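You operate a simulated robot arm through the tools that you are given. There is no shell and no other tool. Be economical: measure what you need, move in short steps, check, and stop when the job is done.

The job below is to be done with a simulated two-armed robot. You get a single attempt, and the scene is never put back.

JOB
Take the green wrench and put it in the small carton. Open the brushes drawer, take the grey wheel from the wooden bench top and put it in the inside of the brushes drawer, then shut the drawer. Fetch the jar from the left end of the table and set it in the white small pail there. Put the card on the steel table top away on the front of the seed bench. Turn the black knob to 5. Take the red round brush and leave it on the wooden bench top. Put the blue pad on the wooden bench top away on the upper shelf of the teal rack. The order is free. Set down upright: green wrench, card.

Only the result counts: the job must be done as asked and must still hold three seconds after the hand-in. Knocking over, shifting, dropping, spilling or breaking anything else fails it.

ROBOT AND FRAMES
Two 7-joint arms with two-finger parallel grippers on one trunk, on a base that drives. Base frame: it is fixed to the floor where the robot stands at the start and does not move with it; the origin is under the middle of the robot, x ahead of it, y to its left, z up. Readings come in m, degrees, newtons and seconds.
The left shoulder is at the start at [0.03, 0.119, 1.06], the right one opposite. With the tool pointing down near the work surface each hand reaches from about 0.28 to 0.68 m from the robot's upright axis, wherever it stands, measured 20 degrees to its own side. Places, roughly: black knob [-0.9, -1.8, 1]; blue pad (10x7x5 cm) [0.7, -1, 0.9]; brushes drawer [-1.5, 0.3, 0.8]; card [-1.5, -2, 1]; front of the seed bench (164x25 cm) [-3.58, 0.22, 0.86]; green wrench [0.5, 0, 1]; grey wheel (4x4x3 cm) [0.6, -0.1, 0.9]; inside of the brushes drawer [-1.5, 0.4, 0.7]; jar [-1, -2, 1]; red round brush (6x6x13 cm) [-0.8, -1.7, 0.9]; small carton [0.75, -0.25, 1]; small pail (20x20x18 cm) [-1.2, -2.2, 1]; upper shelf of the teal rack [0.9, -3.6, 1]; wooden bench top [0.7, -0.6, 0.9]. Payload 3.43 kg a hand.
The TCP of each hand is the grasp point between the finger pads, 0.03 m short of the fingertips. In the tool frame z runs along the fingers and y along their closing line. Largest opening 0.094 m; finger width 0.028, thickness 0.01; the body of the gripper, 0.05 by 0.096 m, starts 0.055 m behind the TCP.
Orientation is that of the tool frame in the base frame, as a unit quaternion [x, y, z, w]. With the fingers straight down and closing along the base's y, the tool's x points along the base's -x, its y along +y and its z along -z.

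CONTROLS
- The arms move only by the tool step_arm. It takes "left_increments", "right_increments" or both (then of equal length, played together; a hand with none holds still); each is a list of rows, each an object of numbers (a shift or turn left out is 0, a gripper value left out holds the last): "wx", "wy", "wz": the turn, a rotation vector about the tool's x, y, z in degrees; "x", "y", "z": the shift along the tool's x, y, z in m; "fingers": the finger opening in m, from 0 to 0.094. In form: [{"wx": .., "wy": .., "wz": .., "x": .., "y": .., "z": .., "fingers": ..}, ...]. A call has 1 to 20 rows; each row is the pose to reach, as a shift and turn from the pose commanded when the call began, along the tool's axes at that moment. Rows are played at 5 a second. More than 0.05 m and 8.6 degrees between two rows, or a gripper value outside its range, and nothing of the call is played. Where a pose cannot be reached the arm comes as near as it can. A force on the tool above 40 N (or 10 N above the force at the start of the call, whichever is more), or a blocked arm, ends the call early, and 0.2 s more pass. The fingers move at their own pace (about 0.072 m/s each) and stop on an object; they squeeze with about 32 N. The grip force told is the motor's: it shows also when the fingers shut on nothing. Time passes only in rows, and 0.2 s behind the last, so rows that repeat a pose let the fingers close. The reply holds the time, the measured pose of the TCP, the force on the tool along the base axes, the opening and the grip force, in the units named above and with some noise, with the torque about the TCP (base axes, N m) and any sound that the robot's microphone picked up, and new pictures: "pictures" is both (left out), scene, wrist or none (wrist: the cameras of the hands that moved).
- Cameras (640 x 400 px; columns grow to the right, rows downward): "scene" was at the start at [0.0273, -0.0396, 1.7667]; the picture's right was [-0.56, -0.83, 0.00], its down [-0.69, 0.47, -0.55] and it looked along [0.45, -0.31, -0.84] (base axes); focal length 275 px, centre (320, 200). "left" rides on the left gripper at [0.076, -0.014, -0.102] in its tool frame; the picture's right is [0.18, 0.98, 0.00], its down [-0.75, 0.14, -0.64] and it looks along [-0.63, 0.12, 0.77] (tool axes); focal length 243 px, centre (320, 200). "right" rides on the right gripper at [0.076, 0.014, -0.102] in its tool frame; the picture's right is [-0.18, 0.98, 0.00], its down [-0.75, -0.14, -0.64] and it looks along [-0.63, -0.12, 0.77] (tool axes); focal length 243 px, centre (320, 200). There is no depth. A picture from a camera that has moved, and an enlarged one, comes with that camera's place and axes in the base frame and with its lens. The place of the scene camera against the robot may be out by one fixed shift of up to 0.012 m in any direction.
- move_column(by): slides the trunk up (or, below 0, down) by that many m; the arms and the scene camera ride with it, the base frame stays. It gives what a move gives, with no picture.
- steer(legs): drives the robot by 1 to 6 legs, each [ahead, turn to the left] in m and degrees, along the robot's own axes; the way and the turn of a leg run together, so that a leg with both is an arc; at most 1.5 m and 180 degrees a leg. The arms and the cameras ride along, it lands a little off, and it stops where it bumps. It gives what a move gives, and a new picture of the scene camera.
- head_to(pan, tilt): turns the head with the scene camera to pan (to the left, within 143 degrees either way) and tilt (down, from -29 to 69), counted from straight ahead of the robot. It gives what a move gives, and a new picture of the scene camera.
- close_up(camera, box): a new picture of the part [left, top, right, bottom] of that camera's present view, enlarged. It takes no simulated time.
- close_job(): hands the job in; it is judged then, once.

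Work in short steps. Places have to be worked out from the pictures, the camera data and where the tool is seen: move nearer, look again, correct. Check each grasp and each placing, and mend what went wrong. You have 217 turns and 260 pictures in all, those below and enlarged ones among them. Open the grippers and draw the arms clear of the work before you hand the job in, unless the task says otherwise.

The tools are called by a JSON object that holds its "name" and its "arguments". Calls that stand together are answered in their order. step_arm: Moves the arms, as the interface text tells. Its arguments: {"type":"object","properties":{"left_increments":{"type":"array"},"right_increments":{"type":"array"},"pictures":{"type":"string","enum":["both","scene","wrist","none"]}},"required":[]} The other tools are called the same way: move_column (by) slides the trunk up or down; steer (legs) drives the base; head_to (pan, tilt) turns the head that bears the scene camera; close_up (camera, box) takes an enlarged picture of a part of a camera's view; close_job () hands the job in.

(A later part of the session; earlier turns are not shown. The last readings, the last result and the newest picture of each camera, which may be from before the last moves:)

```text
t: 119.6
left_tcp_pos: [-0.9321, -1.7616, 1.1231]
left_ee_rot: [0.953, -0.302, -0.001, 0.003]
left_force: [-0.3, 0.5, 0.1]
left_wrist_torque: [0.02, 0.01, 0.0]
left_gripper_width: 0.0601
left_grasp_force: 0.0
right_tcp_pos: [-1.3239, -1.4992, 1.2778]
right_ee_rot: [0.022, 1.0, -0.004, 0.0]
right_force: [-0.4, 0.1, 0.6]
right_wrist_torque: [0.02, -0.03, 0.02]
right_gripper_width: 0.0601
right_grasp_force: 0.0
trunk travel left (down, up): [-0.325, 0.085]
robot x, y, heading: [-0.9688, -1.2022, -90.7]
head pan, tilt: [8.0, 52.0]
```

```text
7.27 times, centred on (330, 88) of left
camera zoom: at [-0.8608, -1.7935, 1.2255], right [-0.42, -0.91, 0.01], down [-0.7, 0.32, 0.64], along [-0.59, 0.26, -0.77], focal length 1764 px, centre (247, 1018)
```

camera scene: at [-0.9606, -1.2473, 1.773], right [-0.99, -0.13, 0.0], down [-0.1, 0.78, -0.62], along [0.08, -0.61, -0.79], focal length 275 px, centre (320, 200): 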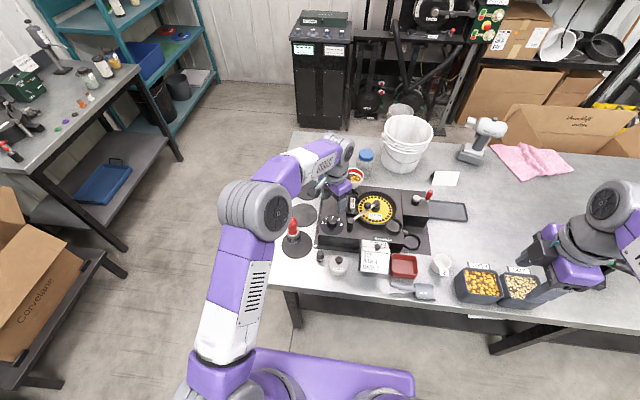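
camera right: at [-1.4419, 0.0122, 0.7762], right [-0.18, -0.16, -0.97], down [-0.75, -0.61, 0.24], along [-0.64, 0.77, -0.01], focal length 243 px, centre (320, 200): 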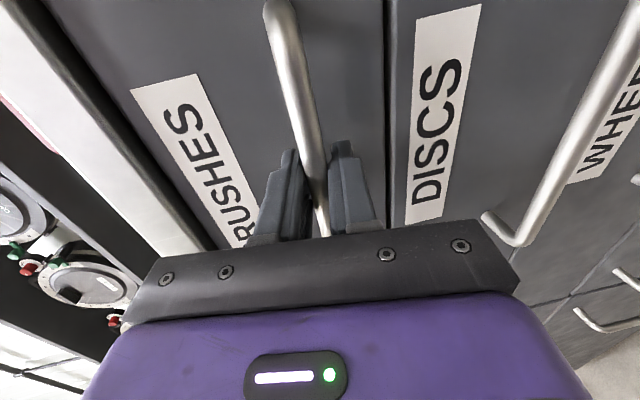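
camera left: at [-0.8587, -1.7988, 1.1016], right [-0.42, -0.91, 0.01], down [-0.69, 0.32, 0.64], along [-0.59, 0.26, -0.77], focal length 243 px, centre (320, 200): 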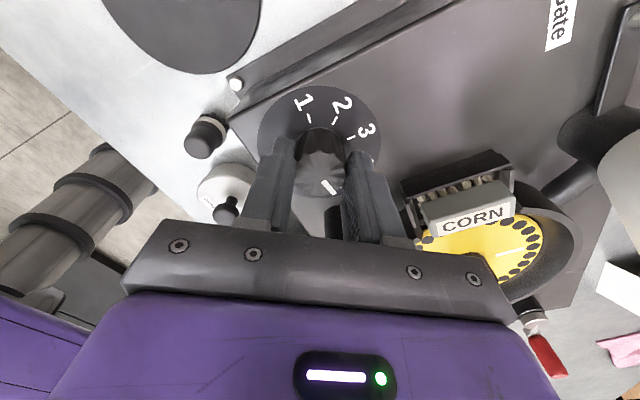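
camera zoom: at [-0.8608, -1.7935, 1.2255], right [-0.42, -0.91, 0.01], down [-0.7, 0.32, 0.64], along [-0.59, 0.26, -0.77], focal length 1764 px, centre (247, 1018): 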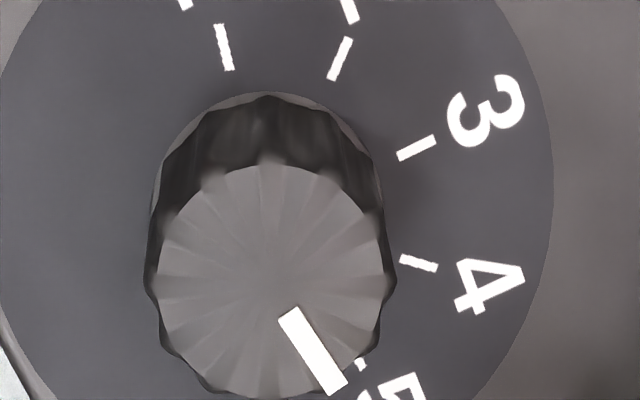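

Both the scene and computed angles agree: pointer -168°, tick 5 at -168°. The knob is done. Now I bring the left hand above the red brush.

{"name": "step_arm", "arguments": {"left_increments": [{"wz": -7, "x": 0.014, "y": -0.025, "z": -0.03}, {"wz": -14, "x": 0.028, "y": -0.05, "z": -0.05}, {"wz": -21, "x": 0.043, "y": -0.075, "z": -0.06}, {"wz": -28, "x": 0.057, "y": -0.1, "z": -0.06}, {"wz": -35, "x": 0.072, "y": -0.124, "z": -0.06, "fingers": 0.08}, {"wz": -35, "x": 0.072, "y": -0.124, "z": -0.06, "fingers": 0.08}]}}

{"name": "close_up", "arguments": {"camera": "scene", "box": [250, 180, 350, 280]}}

```text
t: 121.0
left_tcp_pos: [-0.7989, -1.704, 1.1813]
left_ee_rot: [1.0, 0.0, -0.001, 0.003]
left_force: [-0.7, 0.8, -0.6]
left_wrist_torque: [0.04, -0.01, 0.02]
left_gripper_width: 0.0801
left_grasp_force: 0.1
right_tcp_pos: [-1.325, -1.4988, 1.2761]
right_ee_rot: [0.022, 1.0, -0.003, 0.001]
right_force: [-0.4, 0.7, -0.6]
right_wrist_torque: [-0.04, -0.01, 0.0]
right_gripper_width: 0.0599
right_grasp_force: 0.0
trunk travel left (down, up): [-0.325, 0.085]
robot x, y, heading: [-0.9731, -1.2036, -90.3]
head pan, tilt: [8.0, 52.0]
camera scene: at [-0.9612, -1.2469, 1.773], right [-0.99, -0.13, 0.0], down [-0.1, 0.78, -0.62], along [0.08, -0.61, -0.79], focal length 275 px, centre (320, 200)
camera left: at [-0.7221, -1.6876, 1.2825], right [0.18, -0.98, 0.0], down [-0.75, -0.14, 0.64], along [-0.63, -0.12, -0.76], focal length 243 px, centre (320, 200)
```

scene: 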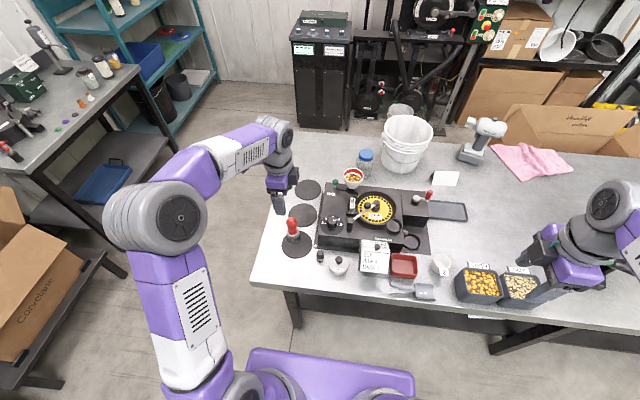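
left: 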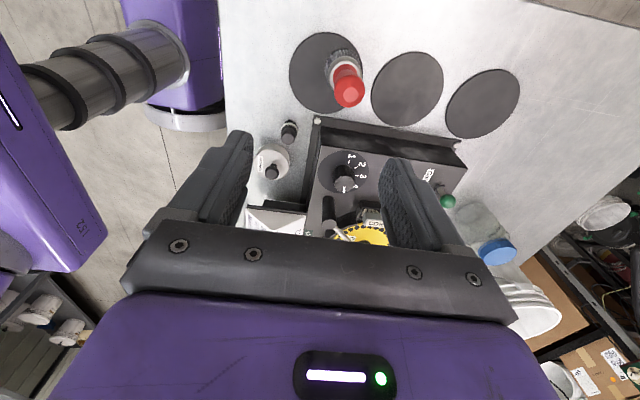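

```text
4.00 times, centred on (300, 230) of scene
camera zoom: at [-0.9612, -1.2469, 1.773], right [-0.99, -0.13, 0.0], down [-0.1, 0.78, -0.62], along [0.08, -0.61, -0.79], focal length 1102 px, centre (400, 80)
```

zoom: 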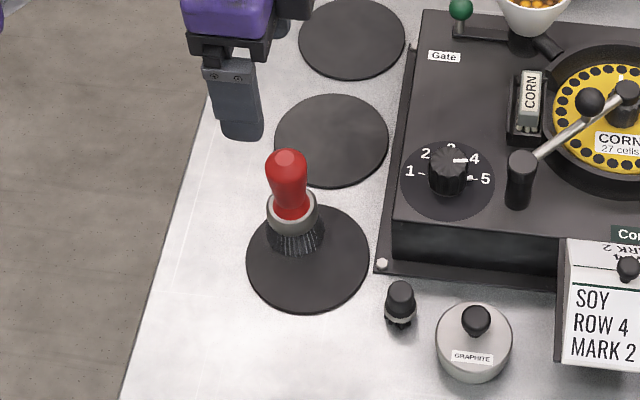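

The brush's handle top is at about (-0.793, -1.731). I centre and lower to just above it.

{"name": "step_arm", "arguments": {"left_increments": [{"x": 0.003, "y": 0.013, "z": 0.03}, {"x": 0.006, "y": 0.026, "z": 0.07}, {"x": 0.006, "y": 0.026, "z": 0.11}], "pictures": "wrist"}}

```text
t: 121.8
left_tcp_pos: [-0.7916, -1.7288, 1.0679]
left_ee_rot: [1.0, -0.002, -0.002, 0.003]
left_force: [1.0, -0.3, -0.3]
left_wrist_torque: [0.0, -0.04, 0.01]
left_gripper_width: 0.0801
left_grasp_force: 0.1
right_tcp_pos: [-1.3249, -1.4986, 1.2784]
right_ee_rot: [0.022, 1.0, -0.002, 0.0]
right_force: [0.1, -0.4, 0.1]
right_wrist_torque: [0.02, -0.01, 0.01]
right_gripper_width: 0.0601
right_grasp_force: 0.1
trunk travel left (down, up): [-0.325, 0.085]
robot x, y, heading: [-0.9697, -1.202, -90.2]
head pan, tilt: [8.0, 52.0]
camera left: at [-0.7142, -1.7135, 1.1694], right [0.18, -0.98, 0.01], down [-0.75, -0.13, 0.65], along [-0.63, -0.12, -0.76], focal length 243 px, centre (320, 200)
```

left: 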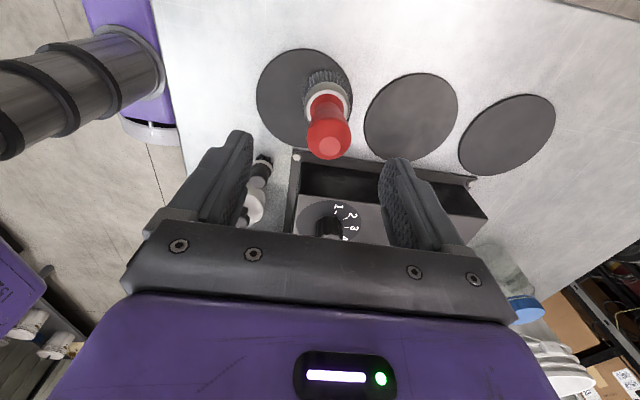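

Handle top is at (-0.7975, -1.735, 1.008). I shift slightly, go down around the handle and close.

{"name": "step_arm", "arguments": {"left_increments": [{"x": -0.006, "y": 0.006, "z": 0.03}, {"x": -0.006, "y": 0.006, "z": 0.06}, {"x": -0.006, "y": 0.006, "z": 0.08}, {"x": -0.006, "y": 0.006, "z": 0.08, "fingers": 0.01}, {"x": -0.006, "y": 0.006, "z": 0.08, "fingers": 0.01}, {"x": -0.006, "y": 0.006, "z": 0.08, "fingers": 0.01}], "pictures": "wrist"}}

```text
t: 123.2
left_tcp_pos: [-0.8003, -1.7347, 0.9884]
left_ee_rot: [1.0, -0.002, -0.002, 0.003]
left_force: [-0.4, 0.0, -0.4]
left_wrist_torque: [-0.02, 0.0, 0.02]
left_gripper_width: 0.0346
left_grasp_force: 32.4
right_tcp_pos: [-1.3255, -1.4998, 1.2775]
right_ee_rot: [0.022, 1.0, -0.002, -0.001]
right_force: [-0.7, 0.2, 0.5]
right_wrist_torque: [-0.02, 0.0, 0.0]
right_gripper_width: 0.0599
right_grasp_force: 0.0
trunk travel left (down, up): [-0.325, 0.085]
robot x, y, heading: [-0.9683, -1.2035, -90.6]
head pan, tilt: [8.0, 52.0]
camera left: at [-0.723, -1.7186, 1.0905], right [0.18, -0.98, 0.0], down [-0.75, -0.14, 0.64], along [-0.63, -0.12, -0.76], focal length 243 px, centre (320, 200)
```

left: 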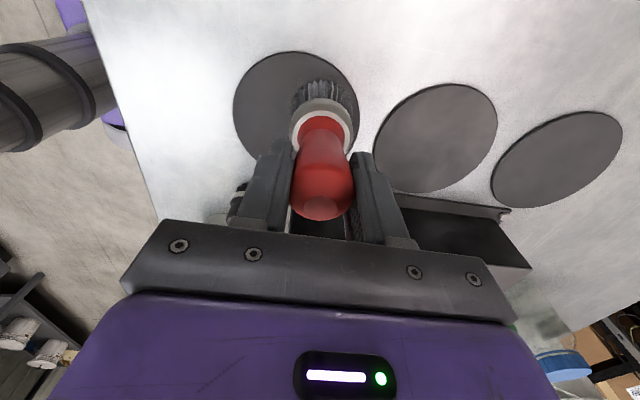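

The brush is gripped (34.6 mm). I lift it and draw the hand back to a carrying pose, then look at the result.

{"name": "step_arm", "arguments": {"left_increments": [{"z": -0.04}, {"z": -0.08}, {"z": -0.12}, {"z": -0.16}, {"z": -0.2}, {"z": -0.22, "y": -0.04}, {"z": -0.22, "y": -0.08}, {"z": -0.22, "y": -0.12}, {"z": -0.22, "y": -0.16}, {"z": -0.22, "y": -0.2}]}}

```text
t: 125.4
left_tcp_pos: [-0.7981, -1.5357, 1.2129]
left_ee_rot: [1.0, -0.001, -0.002, 0.003]
left_force: [-0.1, -0.1, -1.1]
left_wrist_torque: [-0.03, 0.04, -0.01]
left_gripper_width: 0.0344
left_grasp_force: 32.2
right_tcp_pos: [-1.3254, -1.4984, 1.2788]
right_ee_rot: [0.023, 1.0, -0.004, -0.001]
right_force: [-0.1, 0.2, 0.6]
right_wrist_torque: [-0.02, 0.01, -0.01]
right_gripper_width: 0.06
right_grasp_force: 0.0
trunk travel left (down, up): [-0.325, 0.085]
robot x, y, heading: [-0.9719, -1.2006, -90.5]
head pan, tilt: [8.0, 52.0]
camera scene: at [-0.9605, -1.2446, 1.773], right [-0.99, -0.13, 0.0], down [-0.1, 0.78, -0.62], along [0.08, -0.61, -0.79], focal length 275 px, centre (320, 200)
camera left: at [-0.7213, -1.5194, 1.314], right [0.18, -0.98, 0.01], down [-0.75, -0.13, 0.65], along [-0.63, -0.12, -0.76], focal length 243 px, centre (320, 200)
```

scene: 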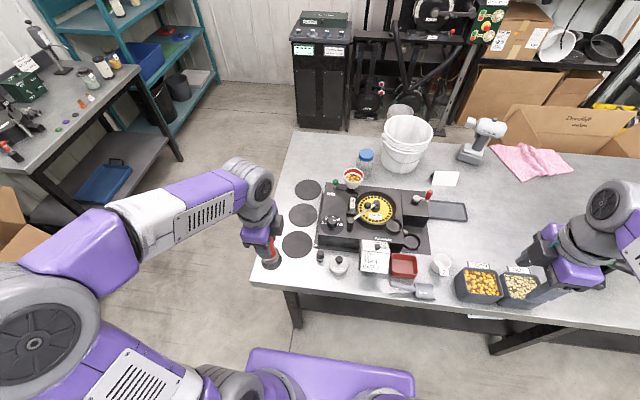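
left: 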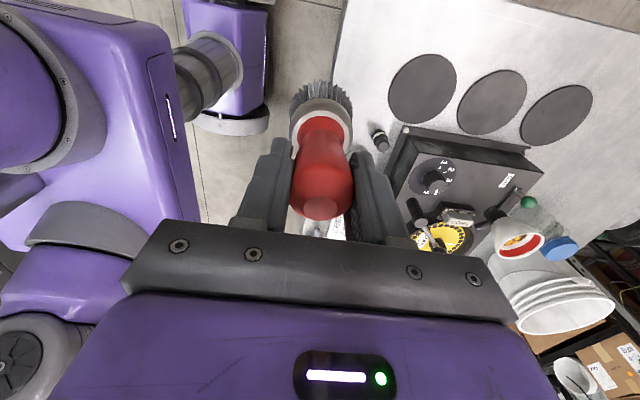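

The brush is secure and the discs undisturbed. I now drive around the table's left end to its south side, in two stages.

{"name": "steer", "arguments": {"legs": [[-0.3, 0], [0, 90.5], [0.85, 0], [0, -90]]}}

```text
t: 139.3
left_tcp_pos: [0.0761, -1.2896, 1.212]
left_ee_rot: [1.0, -0.019, -0.001, 0.002]
left_force: [0.4, -0.5, -0.2]
left_wrist_torque: [0.0, 0.02, 0.02]
left_gripper_width: 0.0347
left_grasp_force: 31.6
right_tcp_pos: [-0.4486, -1.2343, 1.2768]
right_ee_rot: [0.039, 0.999, -0.003, 0.0]
right_force: [-0.3, -0.1, 1.0]
right_wrist_torque: [0.0, -0.02, -0.01]
right_gripper_width: 0.0601
right_grasp_force: 0.1
trunk travel left (down, up): [-0.325, 0.085]
robot x, y, heading: [-0.086, -0.9486, -92.4]
head pan, tilt: [8.0, 52.0]
camera scene: at [-0.0757, -0.9946, 1.773], right [-1.0, -0.1, 0.0], down [-0.08, 0.78, -0.62], along [0.06, -0.61, -0.79], focal length 275 px, centre (320, 200)
```

scene: 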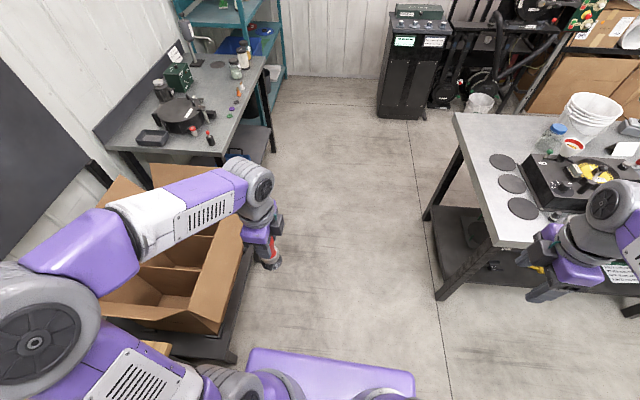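

The corridor is clear. I continue south, then west behind the table, and turn to face it.

{"name": "steer", "arguments": {"legs": [[1.2, 0], [0.57, 0], [0, -87.6], [1.05, 0], [0, -90]]}}

{"name": "head_to", "arguments": {"pan": 0, "tilt": 48}}

```text
t: 160.7
left_tcp_pos: [-1.3697, -2.3226, 1.2119]
left_ee_rot: [0.024, 1.0, 0.002, 0.002]
left_force: [0.0, 0.4, -1.0]
left_wrist_torque: [0.02, -0.03, 0.01]
left_gripper_width: 0.0345
left_grasp_force: 31.9
right_tcp_pos: [-0.845, -2.3847, 1.2779]
right_ee_rot: [0.999, -0.045, 0.0, -0.003]
right_force: [-0.5, -0.7, 0.7]
right_wrist_torque: [-0.01, 0.03, 0.03]
right_gripper_width: 0.0601
right_grasp_force: 0.1
trunk travel left (down, up): [-0.325, 0.085]
robot x, y, heading: [-1.2122, -2.6661, 87.3]
head pan, tilt: [8.0, 52.0]
camera scene: at [-1.2219, -2.6218, 1.773], right [1.0, 0.09, 0.0], down [0.07, -0.78, -0.62], along [-0.05, 0.61, -0.79], focal length 275 px, centre (320, 200)
```

scene: 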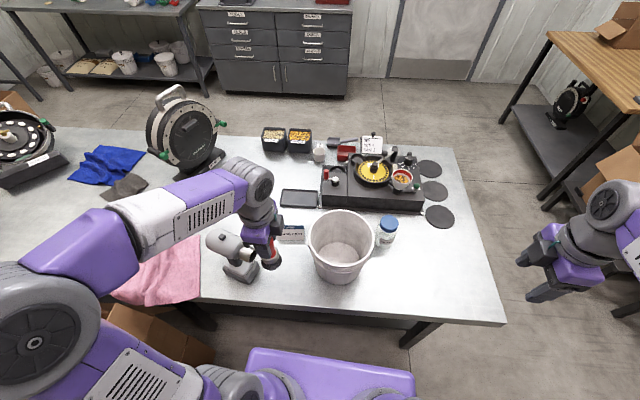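

```text
t: 161.4
left_tcp_pos: [-1.3707, -2.3236, 1.2119]
left_ee_rot: [0.024, 1.0, 0.002, 0.002]
left_force: [0.2, 0.2, -0.3]
left_wrist_torque: [0.01, 0.0, 0.0]
left_gripper_width: 0.0343
left_grasp_force: 32.0
right_tcp_pos: [-0.8455, -2.385, 1.2775]
right_ee_rot: [0.999, -0.045, 0.0, -0.003]
right_force: [-0.2, 0.5, 0.8]
right_wrist_torque: [0.04, 0.03, 0.01]
right_gripper_width: 0.06
right_grasp_force: 0.1
trunk travel left (down, up): [-0.325, 0.085]
robot x, y, heading: [-1.2147, -2.667, 87.2]
head pan, tilt: [0.0, 48.0]
camera scene: at [-1.2114, -2.6178, 1.7783], right [1.0, -0.05, 0.0], down [-0.04, -0.74, -0.67], along [0.03, 0.67, -0.74], focal length 275 px, centre (320, 200)
```

scene: 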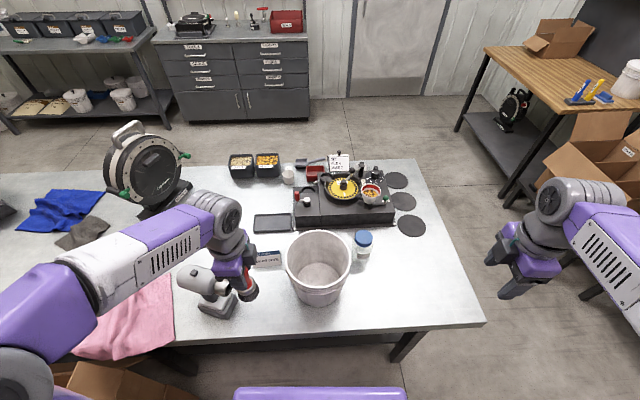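

I'm now south of the table with the jar, pail and card in reach. I zoom in on them.

{"name": "close_up", "arguments": {"camera": "scene", "box": [235, 210, 395, 320]}}

```text
3.64 times, centred on (315, 265) of scene
camera zoom: at [-1.2114, -2.6178, 1.7783], right [1.0, -0.05, 0.0], down [-0.04, -0.74, -0.67], along [0.03, 0.67, -0.74], focal length 1002 px, centre (338, -36)
```

zoom: 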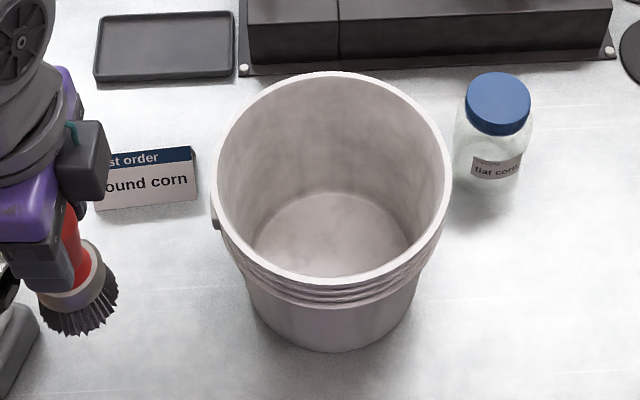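

Jar around (-1.035, -2.105), pail rim centre about (-1.197, -2.21). I bring the right hand above the jar for a wrist view.

{"name": "step_arm", "arguments": {"right_increments": [{"x": -0.027, "y": -0.033, "z": 0.01, "fingers": 0.092}, {"x": -0.054, "y": -0.066, "z": 0.02}, {"x": -0.08, "y": -0.099, "z": 0.03}, {"x": -0.107, "y": -0.131, "z": 0.04}, {"x": -0.134, "y": -0.164, "z": 0.05}, {"x": -0.161, "y": -0.197, "z": 0.06}, {"x": -0.188, "y": -0.229, "z": 0.07}, {"x": -0.214, "y": -0.262, "z": 0.08}, {"x": -0.214, "y": -0.262, "z": 0.08}], "pictures": "wrist"}}

```text
t: 163.4
left_tcp_pos: [-1.3694, -2.3251, 1.2133]
left_ee_rot: [0.023, 1.0, 0.003, 0.001]
left_force: [-0.3, -0.1, 0.2]
left_wrist_torque: [0.0, 0.0, -0.01]
left_gripper_width: 0.0344
left_grasp_force: 31.9
right_tcp_pos: [-1.0364, -2.1023, 1.1997]
right_ee_rot: [0.999, -0.045, 0.0, -0.003]
right_force: [0.0, -0.9, 0.3]
right_wrist_torque: [0.0, 0.01, -0.02]
right_gripper_width: 0.0919
right_grasp_force: 0.0
trunk travel left (down, up): [-0.325, 0.085]
robot x, y, heading: [-1.2124, -2.6639, 87.2]
head pan, tilt: [0.0, 48.0]
camera right: at [-0.963, -2.1248, 1.3017], right [-0.27, -0.96, -0.01], down [-0.74, 0.2, 0.64], along [-0.62, 0.18, -0.77], focal length 243 px, centre (320, 200)
```

right: 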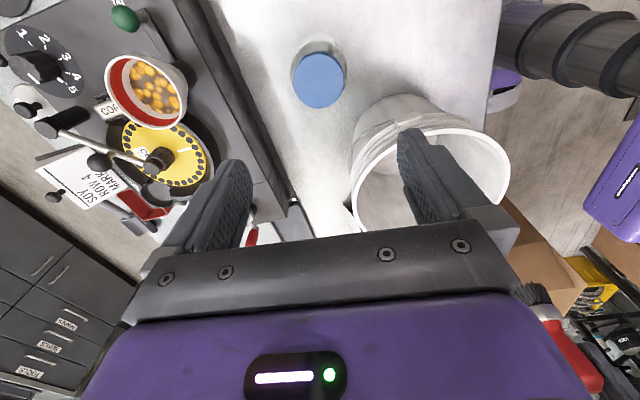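

Jar lid at (-1.035, -2.099), agreeing with the scene camera. I lower to TCP 1.06 and look again.

{"name": "step_arm", "arguments": {"right_increments": [{"z": 0.04, "y": -0.002}, {"z": 0.09, "y": -0.003}, {"z": 0.13, "y": -0.004}], "pictures": "wrist"}}

```text
t: 164.2
left_tcp_pos: [-1.3684, -2.3242, 1.2107]
left_ee_rot: [0.024, 1.0, 0.002, 0.002]
left_force: [0.2, 0.8, -0.9]
left_wrist_torque: [-0.04, 0.01, -0.01]
left_gripper_width: 0.0347
left_grasp_force: 31.8
right_tcp_pos: [-1.0368, -2.1023, 1.0702]
right_ee_rot: [0.999, -0.045, 0.0, -0.002]
right_force: [-0.2, 0.5, 0.1]
right_wrist_torque: [-0.02, -0.01, -0.02]
right_gripper_width: 0.0917
right_grasp_force: 0.0
trunk travel left (down, up): [-0.325, 0.085]
robot x, y, heading: [-1.211, -2.663, 87.0]
head pan, tilt: [0.0, 48.0]
camera right: at [-0.9627, -2.1231, 1.1735], right [-0.27, -0.96, -0.01], down [-0.74, 0.2, 0.64], along [-0.62, 0.18, -0.77], focal length 243 px, centre (320, 200)
```

right: 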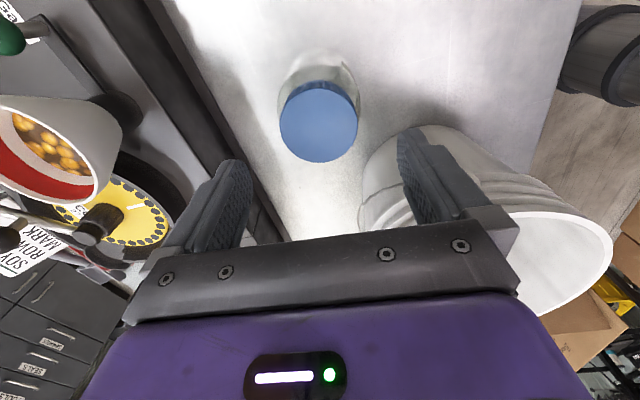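

Triangulating gives the lid top at z ≈ 0.967, centre (-1.043, -2.097). I go down to TCP 0.955 and close.

{"name": "step_arm", "arguments": {"right_increments": [{"x": -0.0065, "y": -0.0045, "z": 0.04}, {"x": -0.0065, "y": -0.0045, "z": 0.08}, {"x": -0.0065, "y": -0.0045, "z": 0.1}, {"x": -0.0065, "y": -0.0045, "z": 0.115}, {"x": -0.0065, "y": -0.0045, "z": 0.115, "fingers": 0.04}, {"x": -0.0065, "y": -0.0045, "z": 0.115, "fingers": 0.04}, {"x": -0.0065, "y": -0.0045, "z": 0.115, "fingers": 0.04}], "pictures": "wrist"}}

```text
t: 165.8
left_tcp_pos: [-1.3704, -2.3233, 1.2117]
left_ee_rot: [0.023, 1.0, 0.003, 0.001]
left_force: [0.4, -0.5, -0.3]
left_wrist_torque: [0.01, 0.0, 0.0]
left_gripper_width: 0.0344
left_grasp_force: 31.8
right_tcp_pos: [-1.0415, -2.0944, 0.9535]
right_ee_rot: [0.999, -0.044, 0.0, -0.003]
right_force: [0.0, 0.4, -0.9]
right_wrist_torque: [0.0, -0.05, 0.01]
right_gripper_width: 0.0731
right_grasp_force: 32.2
trunk travel left (down, up): [-0.325, 0.085]
robot x, y, heading: [-1.2128, -2.6677, 87.3]
head pan, tilt: [0.0, 48.0]
camera right: at [-0.9651, -2.116, 1.0563], right [-0.27, -0.96, -0.01], down [-0.74, 0.2, 0.64], along [-0.62, 0.18, -0.77], focal length 243 px, centre (320, 200)
```

right: 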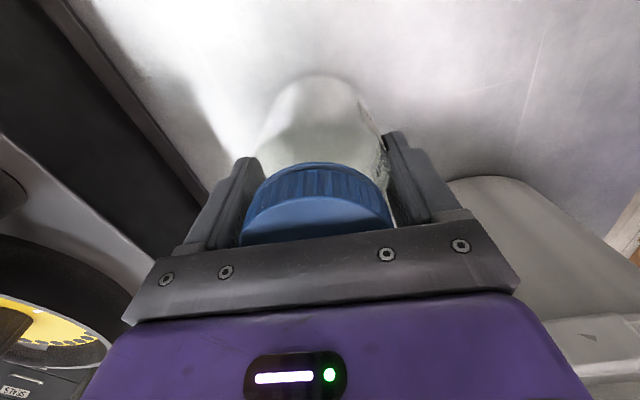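

The jar is gripped at 73 mm. I lift it to TCP 1.21 and look at the pail from here.

{"name": "step_arm", "arguments": {"right_increments": [{"z": -0.04}, {"z": -0.08}, {"z": -0.12}, {"z": -0.16}, {"z": -0.2}, {"z": -0.24}, {"z": -0.265}]}}

```text
t: 167.4
left_tcp_pos: [-1.3691, -2.3233, 1.2122]
left_ee_rot: [0.023, 1.0, 0.002, 0.001]
left_force: [-0.6, 0.6, -2.2]
left_wrist_torque: [0.05, 0.0, 0.03]
left_gripper_width: 0.0344
left_grasp_force: 31.7
right_tcp_pos: [-1.0442, -2.0964, 1.2191]
right_ee_rot: [0.999, -0.044, 0.0, -0.003]
right_force: [-0.7, -0.4, 0.2]
right_wrist_torque: [-0.03, 0.0, 0.02]
right_gripper_width: 0.0733
right_grasp_force: 31.6
trunk travel left (down, up): [-0.325, 0.085]
robot x, y, heading: [-1.2144, -2.6666, 87.1]
head pan, tilt: [0.0, 48.0]
camera scene: at [-1.2114, -2.6179, 1.7783], right [1.0, -0.05, 0.0], down [-0.04, -0.74, -0.67], along [0.03, 0.67, -0.74], focal length 275 px, centre (320, 200)
camera right: at [-0.9686, -2.1188, 1.3213], right [-0.27, -0.96, -0.01], down [-0.74, 0.2, 0.64], along [-0.62, 0.18, -0.77], focal length 243 px, centre (320, 200)
```

scene: 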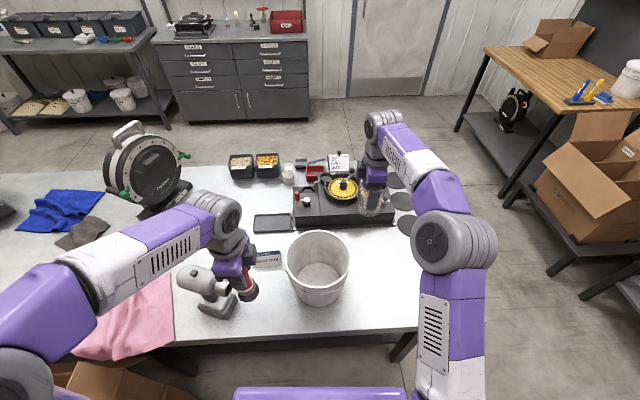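
right: 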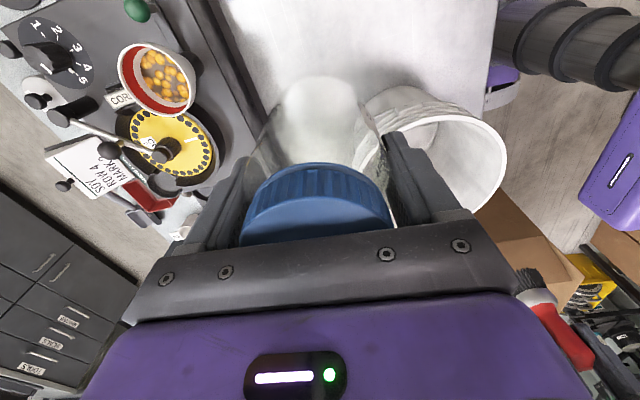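

The jar hangs clear. I carry it over the pail's centre and check from both cameras.

{"name": "step_arm", "arguments": {"right_increments": [{"x": -0.029, "y": 0.027, "z": -0.01}, {"x": -0.058, "y": 0.054, "z": -0.02}, {"x": -0.087, "y": 0.081, "z": -0.02}, {"x": -0.116, "y": 0.108, "z": -0.02}, {"x": -0.1436, "y": 0.1335, "z": -0.02}]}}

{"name": "close_up", "arguments": {"camera": "scene", "box": [255, 180, 405, 320]}}

```text
t: 168.6
left_tcp_pos: [-1.3708, -2.3242, 1.2133]
left_ee_rot: [0.024, 1.0, 0.003, 0.002]
left_force: [-1.6, 0.0, -0.6]
left_wrist_torque: [0.01, -0.04, 0.02]
left_gripper_width: 0.0346
left_grasp_force: 32.0
right_tcp_pos: [-1.1982, -2.2152, 1.2383]
right_ee_rot: [0.999, -0.044, 0.001, -0.004]
right_force: [-0.3, 0.3, -1.0]
right_wrist_torque: [0.03, 0.0, 0.0]
right_gripper_width: 0.0729
right_grasp_force: 32.0
trunk travel left (down, up): [-0.325, 0.085]
robot x, y, heading: [-1.2123, -2.6613, 87.1]
head pan, tilt: [0.0, 48.0]
camera scene: at [-1.2122, -2.6184, 1.7784], right [1.0, -0.05, 0.0], down [-0.04, -0.74, -0.67], along [0.03, 0.67, -0.74], focal length 275 px, centre (320, 200)
camera right: at [-1.1246, -2.2374, 1.3416], right [-0.27, -0.96, -0.01], down [-0.74, 0.2, 0.64], along [-0.62, 0.18, -0.77], focal length 243 px, centre (320, 200)
```

scene: 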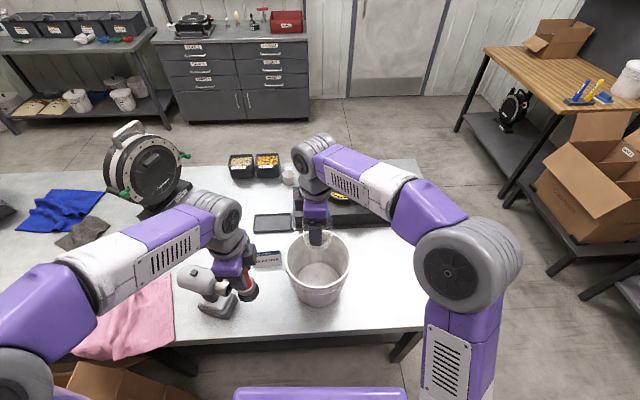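
right: 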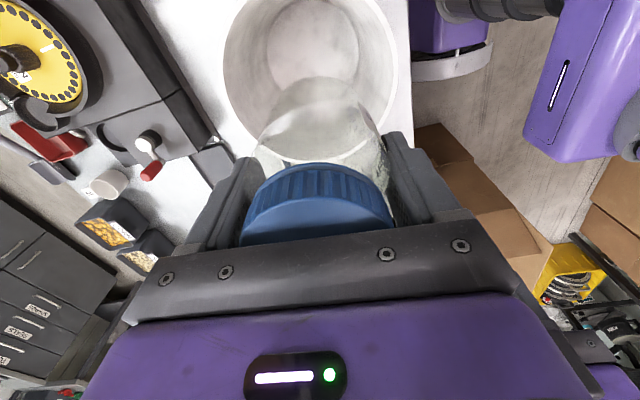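

```text
2.86 times, centred on (330, 250) of scene
camera zoom: at [-1.2122, -2.6184, 1.7784], right [1.0, -0.05, 0.0], down [-0.04, -0.74, -0.67], along [0.03, 0.67, -0.74], focal length 787 px, centre (291, 57)
```

zoom: 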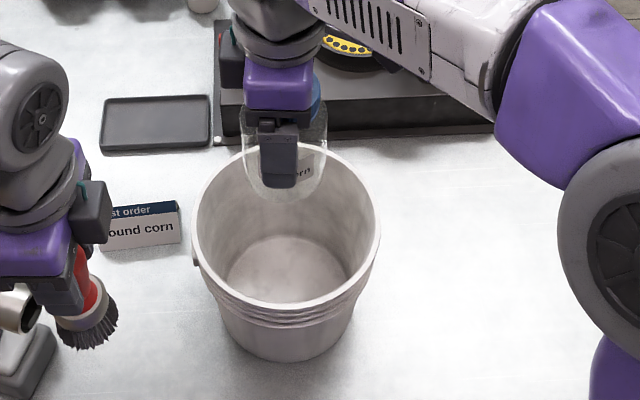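

The pail's centre is about (-1.197, -2.20), rim z ≈ 1.066. I offset the jar 2 cm towards -x so the camera clears the rim, and lower to TCP 1.03.

{"name": "step_arm", "arguments": {"right_increments": [{"x": -0.02, "y": -0.011}, {"x": -0.02, "y": -0.011, "z": 0.045}, {"x": -0.02, "y": -0.011, "z": 0.09}, {"x": -0.02, "y": -0.011, "z": 0.135}, {"x": -0.02, "y": -0.011, "z": 0.17}, {"x": -0.02, "y": -0.011, "z": 0.205}]}}

{"name": "close_up", "arguments": {"camera": "scene", "box": [255, 180, 405, 320]}}

```text
t: 170.0
left_tcp_pos: [-1.3694, -2.3226, 1.2113]
left_ee_rot: [0.023, 1.0, 0.003, 0.002]
left_force: [0.3, 0.0, -0.7]
left_wrist_torque: [0.0, -0.01, 0.03]
left_gripper_width: 0.0344
left_grasp_force: 32.7
right_tcp_pos: [-1.2141, -2.1999, 1.0349]
right_ee_rot: [0.999, -0.044, 0.001, -0.003]
right_force: [-0.6, -0.1, -1.1]
right_wrist_torque: [-0.06, -0.03, 0.01]
right_gripper_width: 0.0728
right_grasp_force: 32.3
trunk travel left (down, up): [-0.325, 0.085]
robot x, y, heading: [-1.209, -2.6633, 87.1]
head pan, tilt: [0.0, 48.0]
camera scene: at [-1.2116, -2.617, 1.7783], right [1.0, -0.05, 0.0], down [-0.04, -0.74, -0.67], along [0.03, 0.67, -0.74], focal length 275 px, centre (320, 200)
camera right: at [-1.1397, -2.2217, 1.138], right [-0.27, -0.96, -0.01], down [-0.74, 0.2, 0.64], along [-0.62, 0.18, -0.77], focal length 243 px, centre (320, 200)
```

scene: 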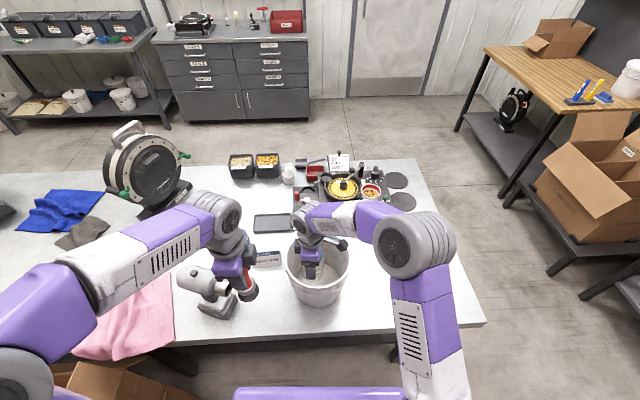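
right: 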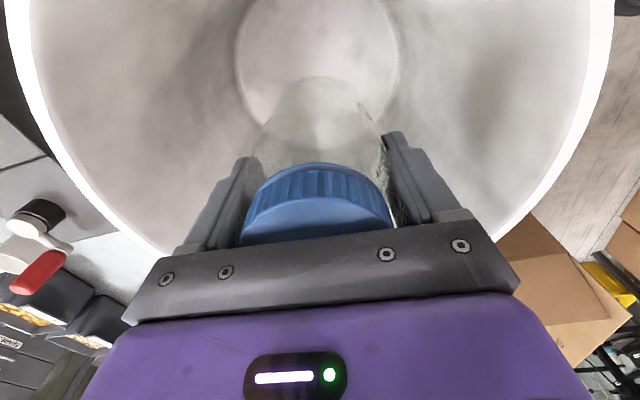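

```text
2.86 times, centred on (330, 250) of scene
camera zoom: at [-1.2116, -2.617, 1.7783], right [1.0, -0.05, 0.0], down [-0.04, -0.74, -0.67], along [0.03, 0.67, -0.74], focal length 787 px, centre (291, 57)
```

zoom: 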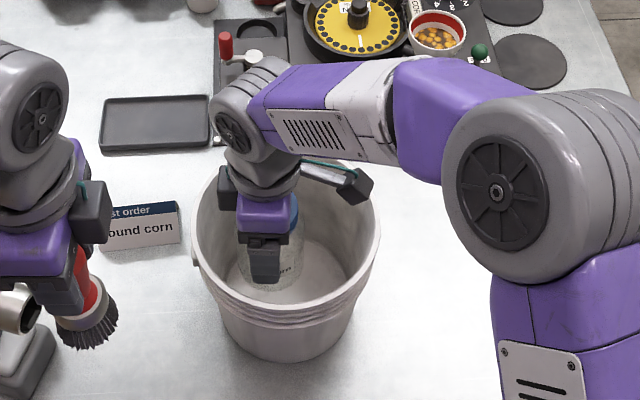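

The jar is inside the pail and clear of the wall. I lower slowly until it touches the floor.

{"name": "step_arm", "arguments": {"right_increments": [{"z": 0.01}, {"z": 0.02}, {"z": 0.03}, {"z": 0.04}, {"z": 0.048}, {"z": 0.056}], "pictures": "wrist"}}

```text
t: 171.4
left_tcp_pos: [-1.3695, -2.3227, 1.2112]
left_ee_rot: [0.023, 1.0, 0.003, 0.002]
left_force: [0.3, 0.9, -1.1]
left_wrist_torque: [-0.01, 0.01, -0.02]
left_gripper_width: 0.0348
left_grasp_force: 32.3
right_tcp_pos: [-1.2137, -2.2025, 0.978]
right_ee_rot: [0.999, -0.044, 0.0, -0.003]
right_force: [-0.7, 0.4, -0.6]
right_wrist_torque: [0.01, -0.02, 0.01]
right_gripper_width: 0.0733
right_grasp_force: 31.9
trunk travel left (down, up): [-0.325, 0.085]
robot x, y, heading: [-1.2105, -2.6672, 87.2]
head pan, tilt: [0.0, 48.0]
camera right: at [-1.1398, -2.2244, 1.0803], right [-0.27, -0.96, -0.01], down [-0.74, 0.2, 0.64], along [-0.62, 0.18, -0.77], focal length 243 px, centre (320, 200)
```

right: 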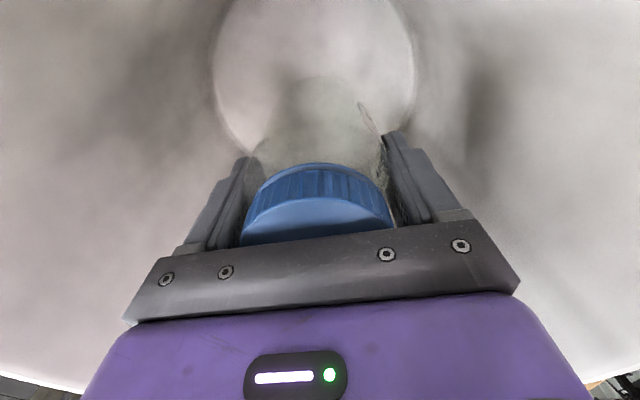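

{"name": "step_arm", "arguments": {"right_increments": [{"z": 0.005}, {"z": 0.01}, {"z": 0.015}], "pictures": "none"}}

```text
t: 172.2
left_tcp_pos: [-1.3695, -2.3231, 1.2113]
left_ee_rot: [0.023, 1.0, 0.003, 0.002]
left_force: [0.2, 0.2, -1.3]
left_wrist_torque: [0.01, -0.02, 0.0]
left_gripper_width: 0.0347
left_grasp_force: 32.3
right_tcp_pos: [-1.2143, -2.2016, 0.9617]
right_ee_rot: [0.999, -0.045, 0.0, -0.003]
right_force: [-1.2, -0.2, -1.3]
right_wrist_torque: [0.0, -0.03, 0.03]
right_gripper_width: 0.0729
right_grasp_force: 32.1
trunk travel left (down, up): [-0.325, 0.085]
robot x, y, heading: [-1.2088, -2.6696, 86.9]
head pan, tilt: [0.0, 48.0]
```

{"name": "step_arm", "arguments": {"right_increments": [{"z": 0.003}, {"z": 0.006}], "pictures": "wrist"}}

```text
t: 172.8
left_tcp_pos: [-1.3688, -2.3257, 1.2125]
left_ee_rot: [0.023, 1.0, 0.003, 0.001]
left_force: [0.2, 0.1, -0.4]
left_wrist_torque: [-0.01, -0.01, 0.01]
left_gripper_width: 0.0349
left_grasp_force: 31.6
right_tcp_pos: [-1.2151, -2.2012, 0.9592]
right_ee_rot: [0.999, -0.045, 0.0, -0.005]
right_force: [2.9, -3.1, 21.1]
right_wrist_torque: [-0.38, -0.18, 0.04]
right_gripper_width: 0.0731
right_grasp_force: 32.6
trunk travel left (down, up): [-0.325, 0.085]
robot x, y, heading: [-1.2147, -2.665, 87.2]
head pan, tilt: [0.0, 48.0]
camera right: at [-1.1402, -2.2246, 1.0613], right [-0.27, -0.96, -0.01], down [-0.74, 0.2, 0.64], along [-0.62, 0.18, -0.77], focal length 243 px, centre (320, 200)
```

right: 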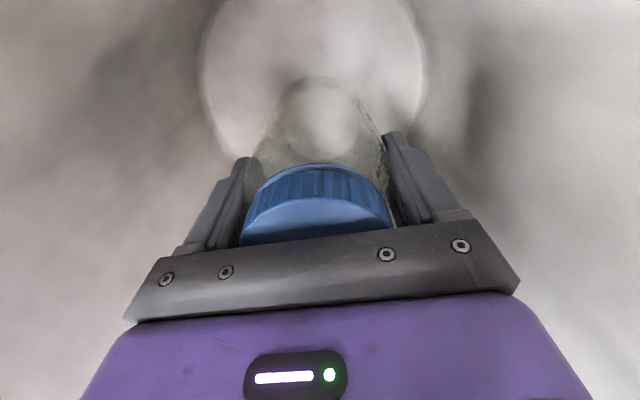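

Contact with the pail floor. I ease up 2 mm, open moderately, and rise straight up.

{"name": "step_arm", "arguments": {"right_increments": [{"z": -0.003}, {"z": -0.003, "fingers": 0.09}, {"z": -0.003, "fingers": 0.09}, {"z": -0.04}, {"z": -0.08}, {"z": -0.12}, {"z": -0.16}, {"z": -0.2}, {"z": -0.24}]}}

```text
t: 174.8
left_tcp_pos: [-1.3701, -2.324, 1.2118]
left_ee_rot: [0.024, 1.0, 0.003, 0.003]
left_force: [0.2, -0.3, -1.4]
left_wrist_torque: [0.0, 0.01, 0.02]
left_gripper_width: 0.0344
left_grasp_force: 31.8
right_tcp_pos: [-1.2118, -2.2015, 1.1977]
right_ee_rot: [0.999, -0.044, 0.002, -0.002]
right_force: [0.6, -0.1, -0.2]
right_wrist_torque: [-0.02, 0.02, 0.03]
right_gripper_width: 0.09
right_grasp_force: 0.1
trunk travel left (down, up): [-0.325, 0.085]
robot x, y, heading: [-1.215, -2.6682, 86.9]
head pan, tilt: [0.0, 48.0]
camera scene: at [-1.2111, -2.6185, 1.7784], right [1.0, -0.05, 0.0], down [-0.04, -0.74, -0.67], along [0.03, 0.67, -0.74], focal length 275 px, centre (320, 200)
camera right: at [-1.1362, -2.2233, 1.3005], right [-0.27, -0.96, -0.01], down [-0.74, 0.2, 0.64], along [-0.62, 0.18, -0.77], focal length 243 px, centre (320, 200)
```

scene: 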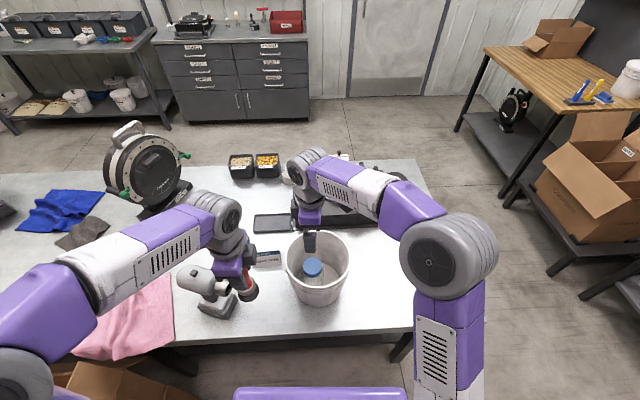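
right: 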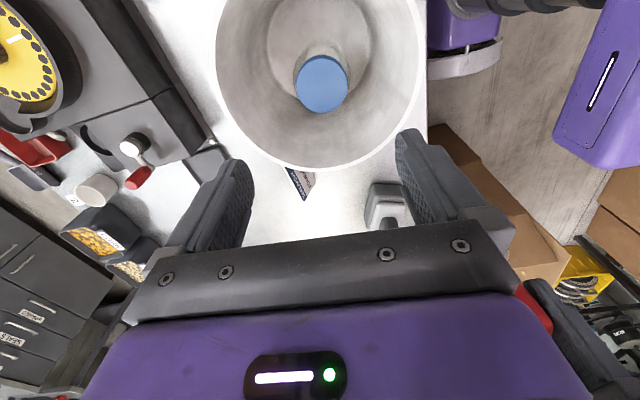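

The jar stands in the pail. Next the tent card at about (-1.38, -2.11): I swing the left hand with the brush up and away to the left to see and reach it.

{"name": "step_arm", "arguments": {"left_increments": [{"z": -0.04}, {"x": 0.04, "y": -0.01, "z": -0.06}, {"x": 0.08, "y": -0.02, "z": -0.08}, {"x": 0.12, "y": -0.03, "z": -0.08}, {"x": 0.16, "y": -0.04, "z": -0.08}, {"x": 0.2, "y": -0.05, "z": -0.08}], "pictures": "scene"}}

{"name": "close_up", "arguments": {"camera": "scene", "box": [200, 220, 320, 300]}}

```text
t: 176.2
left_tcp_pos: [-1.5721, -2.3635, 1.2931]
left_ee_rot: [0.024, 1.0, 0.002, 0.002]
left_force: [0.0, -0.4, -1.5]
left_wrist_torque: [-0.02, 0.01, 0.0]
left_gripper_width: 0.0347
left_grasp_force: 32.4
right_tcp_pos: [-1.2124, -2.201, 1.1968]
right_ee_rot: [0.999, -0.044, 0.002, -0.002]
right_force: [-0.2, 0.2, -0.7]
right_wrist_torque: [-0.04, -0.02, -0.01]
right_gripper_width: 0.0899
right_grasp_force: 0.1
trunk travel left (down, up): [-0.325, 0.085]
robot x, y, heading: [-1.2125, -2.6631, 86.9]
head pan, tilt: [0.0, 48.0]
camera scene: at [-1.2123, -2.6181, 1.7784], right [1.0, -0.05, 0.0], down [-0.04, -0.74, -0.67], along [0.03, 0.67, -0.74], focal length 275 px, centre (320, 200)
```

scene: 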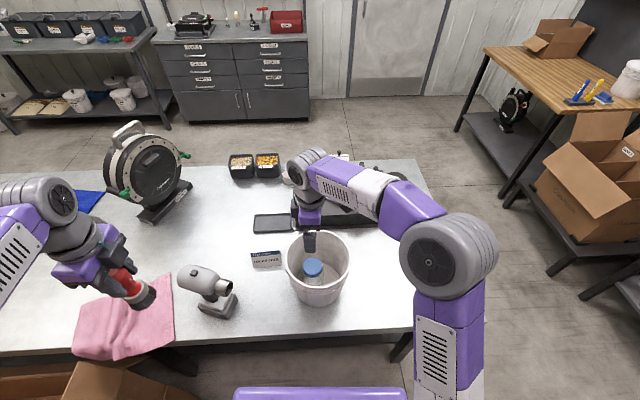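

```text
5.00 times, centred on (260, 260) of scene
camera zoom: at [-1.2123, -2.6181, 1.7784], right [1.0, -0.05, 0.0], down [-0.04, -0.74, -0.67], along [0.03, 0.67, -0.74], focal length 1377 px, centre (620, -100)
```

zoom: 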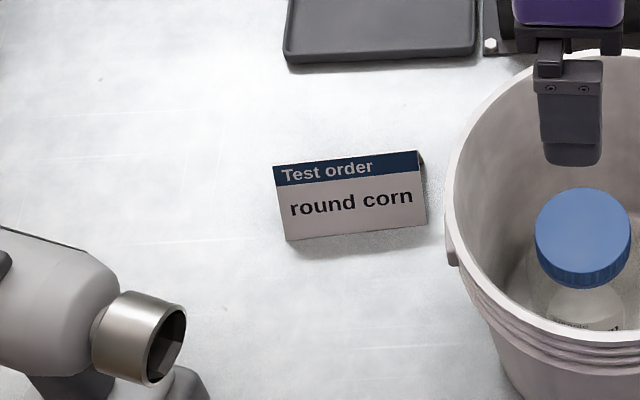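

The tent card reads "Test order / round corn", centre about (-1.378, -2.10), rotated about 4.5°. I move the right hand above it, aligned across its ridge.

{"name": "step_arm", "arguments": {"right_increments": [{"wz": -2, "x": -0.035, "y": -0.017}, {"wz": -4, "x": -0.07, "y": -0.034}, {"wz": -6, "x": -0.105, "y": -0.051}, {"wz": -8, "x": -0.14, "y": -0.068}, {"wz": -9.5, "x": -0.174, "y": -0.085}, {"wz": -9.5, "x": -0.174, "y": -0.085, "z": 0.03}]}}

```text
t: 177.6
left_tcp_pos: [-1.5703, -2.3622, 1.2936]
left_ee_rot: [0.023, 1.0, 0.003, 0.002]
left_force: [0.2, 0.2, -0.1]
left_wrist_torque: [-0.01, 0.0, 0.0]
left_gripper_width: 0.0345
left_grasp_force: 32.2
right_tcp_pos: [-1.3582, -2.1307, 1.1613]
right_ee_rot: [0.999, 0.039, 0.001, -0.003]
right_force: [-0.4, -0.4, 1.2]
right_wrist_torque: [0.0, 0.01, 0.02]
right_gripper_width: 0.0901
right_grasp_force: 0.1
right hand out of reach, approached as far as the arm can: row 4, 5, 6
trunk travel left (down, up): [-0.325, 0.085]
robot x, y, heading: [-1.2149, -2.6687, 86.8]
head pan, tilt: [0.0, 48.0]
camera scene: at [-1.2115, -2.6172, 1.7783], right [1.0, -0.05, 0.0], down [-0.04, -0.74, -0.67], along [0.03, 0.67, -0.74], focal length 275 px, centre (320, 200)
camera right: at [-1.2813, -2.1411, 1.2636], right [-0.11, -0.99, -0.01], down [-0.76, 0.08, 0.64], along [-0.64, 0.07, -0.77], focal length 243 px, centre (320, 200)
```

scene: 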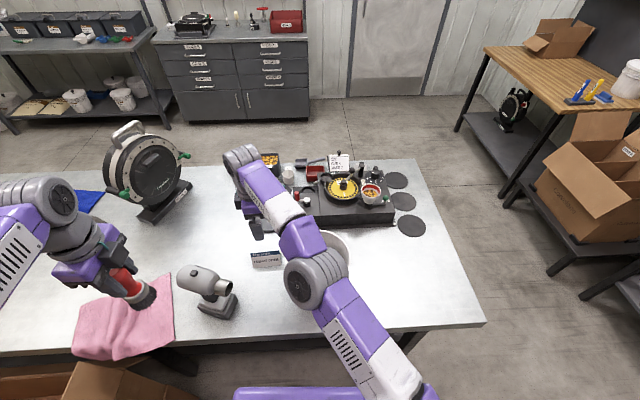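
right: 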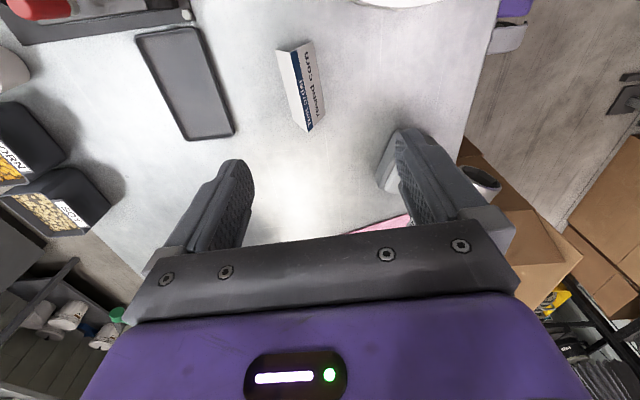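

That's at the arm's limit again. I bring the right hand back to its own side, then turn the robot 37° left so the card falls into the right arm's comfortable zone.

{"name": "step_arm", "arguments": {"right_increments": [{"x": 0.04, "y": 0.018, "z": -0.01}, {"x": 0.08, "y": 0.036, "z": -0.02}, {"x": 0.12, "y": 0.054, "z": -0.03}, {"x": 0.16, "y": 0.072, "z": -0.04}, {"x": 0.2, "y": 0.09, "z": -0.05}, {"x": 0.24, "y": 0.11, "z": -0.05}, {"x": 0.28, "y": 0.13, "z": -0.05}, {"x": 0.31, "y": 0.145, "z": -0.05}], "pictures": "none"}}

{"name": "steer", "arguments": {"legs": [[0, 37]]}}

```text
t: 179.4
left_tcp_pos: [-1.5698, -2.3634, 1.2929]
left_ee_rot: [0.024, 1.0, 0.003, 0.001]
left_force: [1.0, 0.1, -0.4]
left_wrist_torque: [0.0, -0.02, 0.0]
left_gripper_width: 0.0345
left_grasp_force: 32.8
right_tcp_pos: [-1.0381, -2.0796, 1.2628]
right_ee_rot: [0.999, 0.039, 0.0, -0.003]
right_force: [0.5, -0.3, 0.2]
right_wrist_torque: [0.0, 0.03, 0.02]
right_gripper_width: 0.0903
right_grasp_force: 0.0
right hand out of reach, approached as far as the arm can: row 1, 2, 3, 4, 5, 6, 7, 8
trunk travel left (down, up): [-0.325, 0.085]
robot x, y, heading: [-1.2148, -2.6675, 87.0]
head pan, tilt: [0.0, 48.0]
```

```text
t: 181.5
left_tcp_pos: [-1.681, -2.6384, 1.2924]
left_ee_rot: [-0.294, 0.956, 0.003, 0.001]
left_force: [-0.1, -1.0, -1.3]
left_wrist_torque: [0.02, -0.01, 0.01]
left_gripper_width: 0.0345
left_grasp_force: 32.1
right_tcp_pos: [-1.4259, -2.0936, 1.2644]
right_ee_rot: [0.936, 0.351, -0.001, -0.002]
right_force: [-0.5, 0.1, 0.4]
right_wrist_torque: [0.03, -0.03, -0.04]
right_gripper_width: 0.0902
right_grasp_force: 0.1
trunk travel left (down, up): [-0.325, 0.085]
robot x, y, heading: [-1.2125, -2.6623, 123.8]
head pan, tilt: [0.0, 48.0]
camera scene: at [-1.2412, -2.6263, 1.7784], right [0.83, 0.56, 0.0], down [0.41, -0.62, -0.67], along [-0.37, 0.56, -0.74], focal length 275 px, centre (320, 200)
```

scene: 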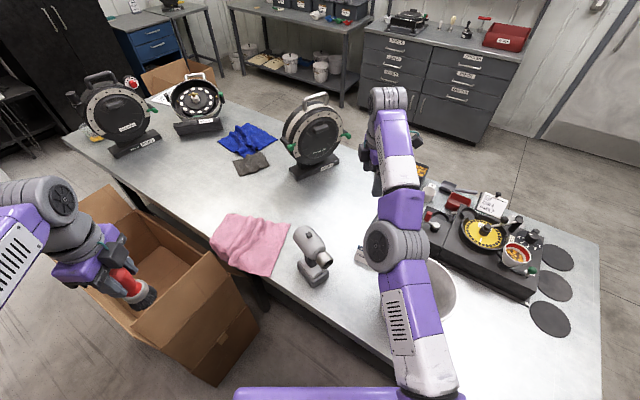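

The arm is still stretched straight; as before, a sideways move to its own side should free the elbow.

{"name": "step_arm", "arguments": {"right_increments": [{"x": 0.04}, {"x": 0.08}, {"x": 0.12}, {"x": 0.16, "y": 0.02}, {"x": 0.2, "y": 0.04}, {"x": 0.24, "y": 0.06}, {"x": 0.27, "y": 0.1}], "pictures": "scene"}}

```text
t: 183.1
left_tcp_pos: [-1.6799, -2.638, 1.2941]
left_ee_rot: [-0.293, 0.956, 0.004, -0.001]
left_force: [-0.1, -0.2, -0.8]
left_wrist_torque: [0.04, 0.01, 0.01]
left_gripper_width: 0.0345
left_grasp_force: 32.1
right_tcp_pos: [-1.1535, -1.9909, 1.2614]
right_ee_rot: [0.936, 0.352, -0.001, -0.004]
right_force: [1.0, 0.4, 0.2]
right_wrist_torque: [0.01, 0.0, 0.0]
right_gripper_width: 0.0901
right_grasp_force: 0.0
right hand out of reach, approached as far as the arm can: row 2, 3, 4, 6
trunk travel left (down, up): [-0.325, 0.085]
robot x, y, heading: [-1.2153, -2.6651, 124.0]
head pan, tilt: [0.0, 48.0]
camera scene: at [-1.2394, -2.627, 1.7784], right [0.83, 0.56, 0.0], down [0.41, -0.62, -0.67], along [-0.37, 0.56, -0.74], focal length 275 px, centre (320, 200)
```

scene: 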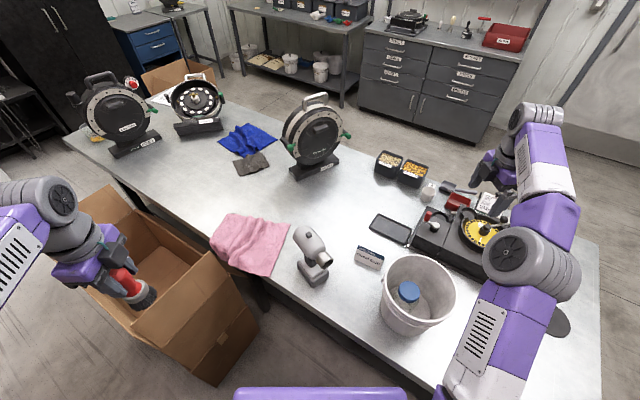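

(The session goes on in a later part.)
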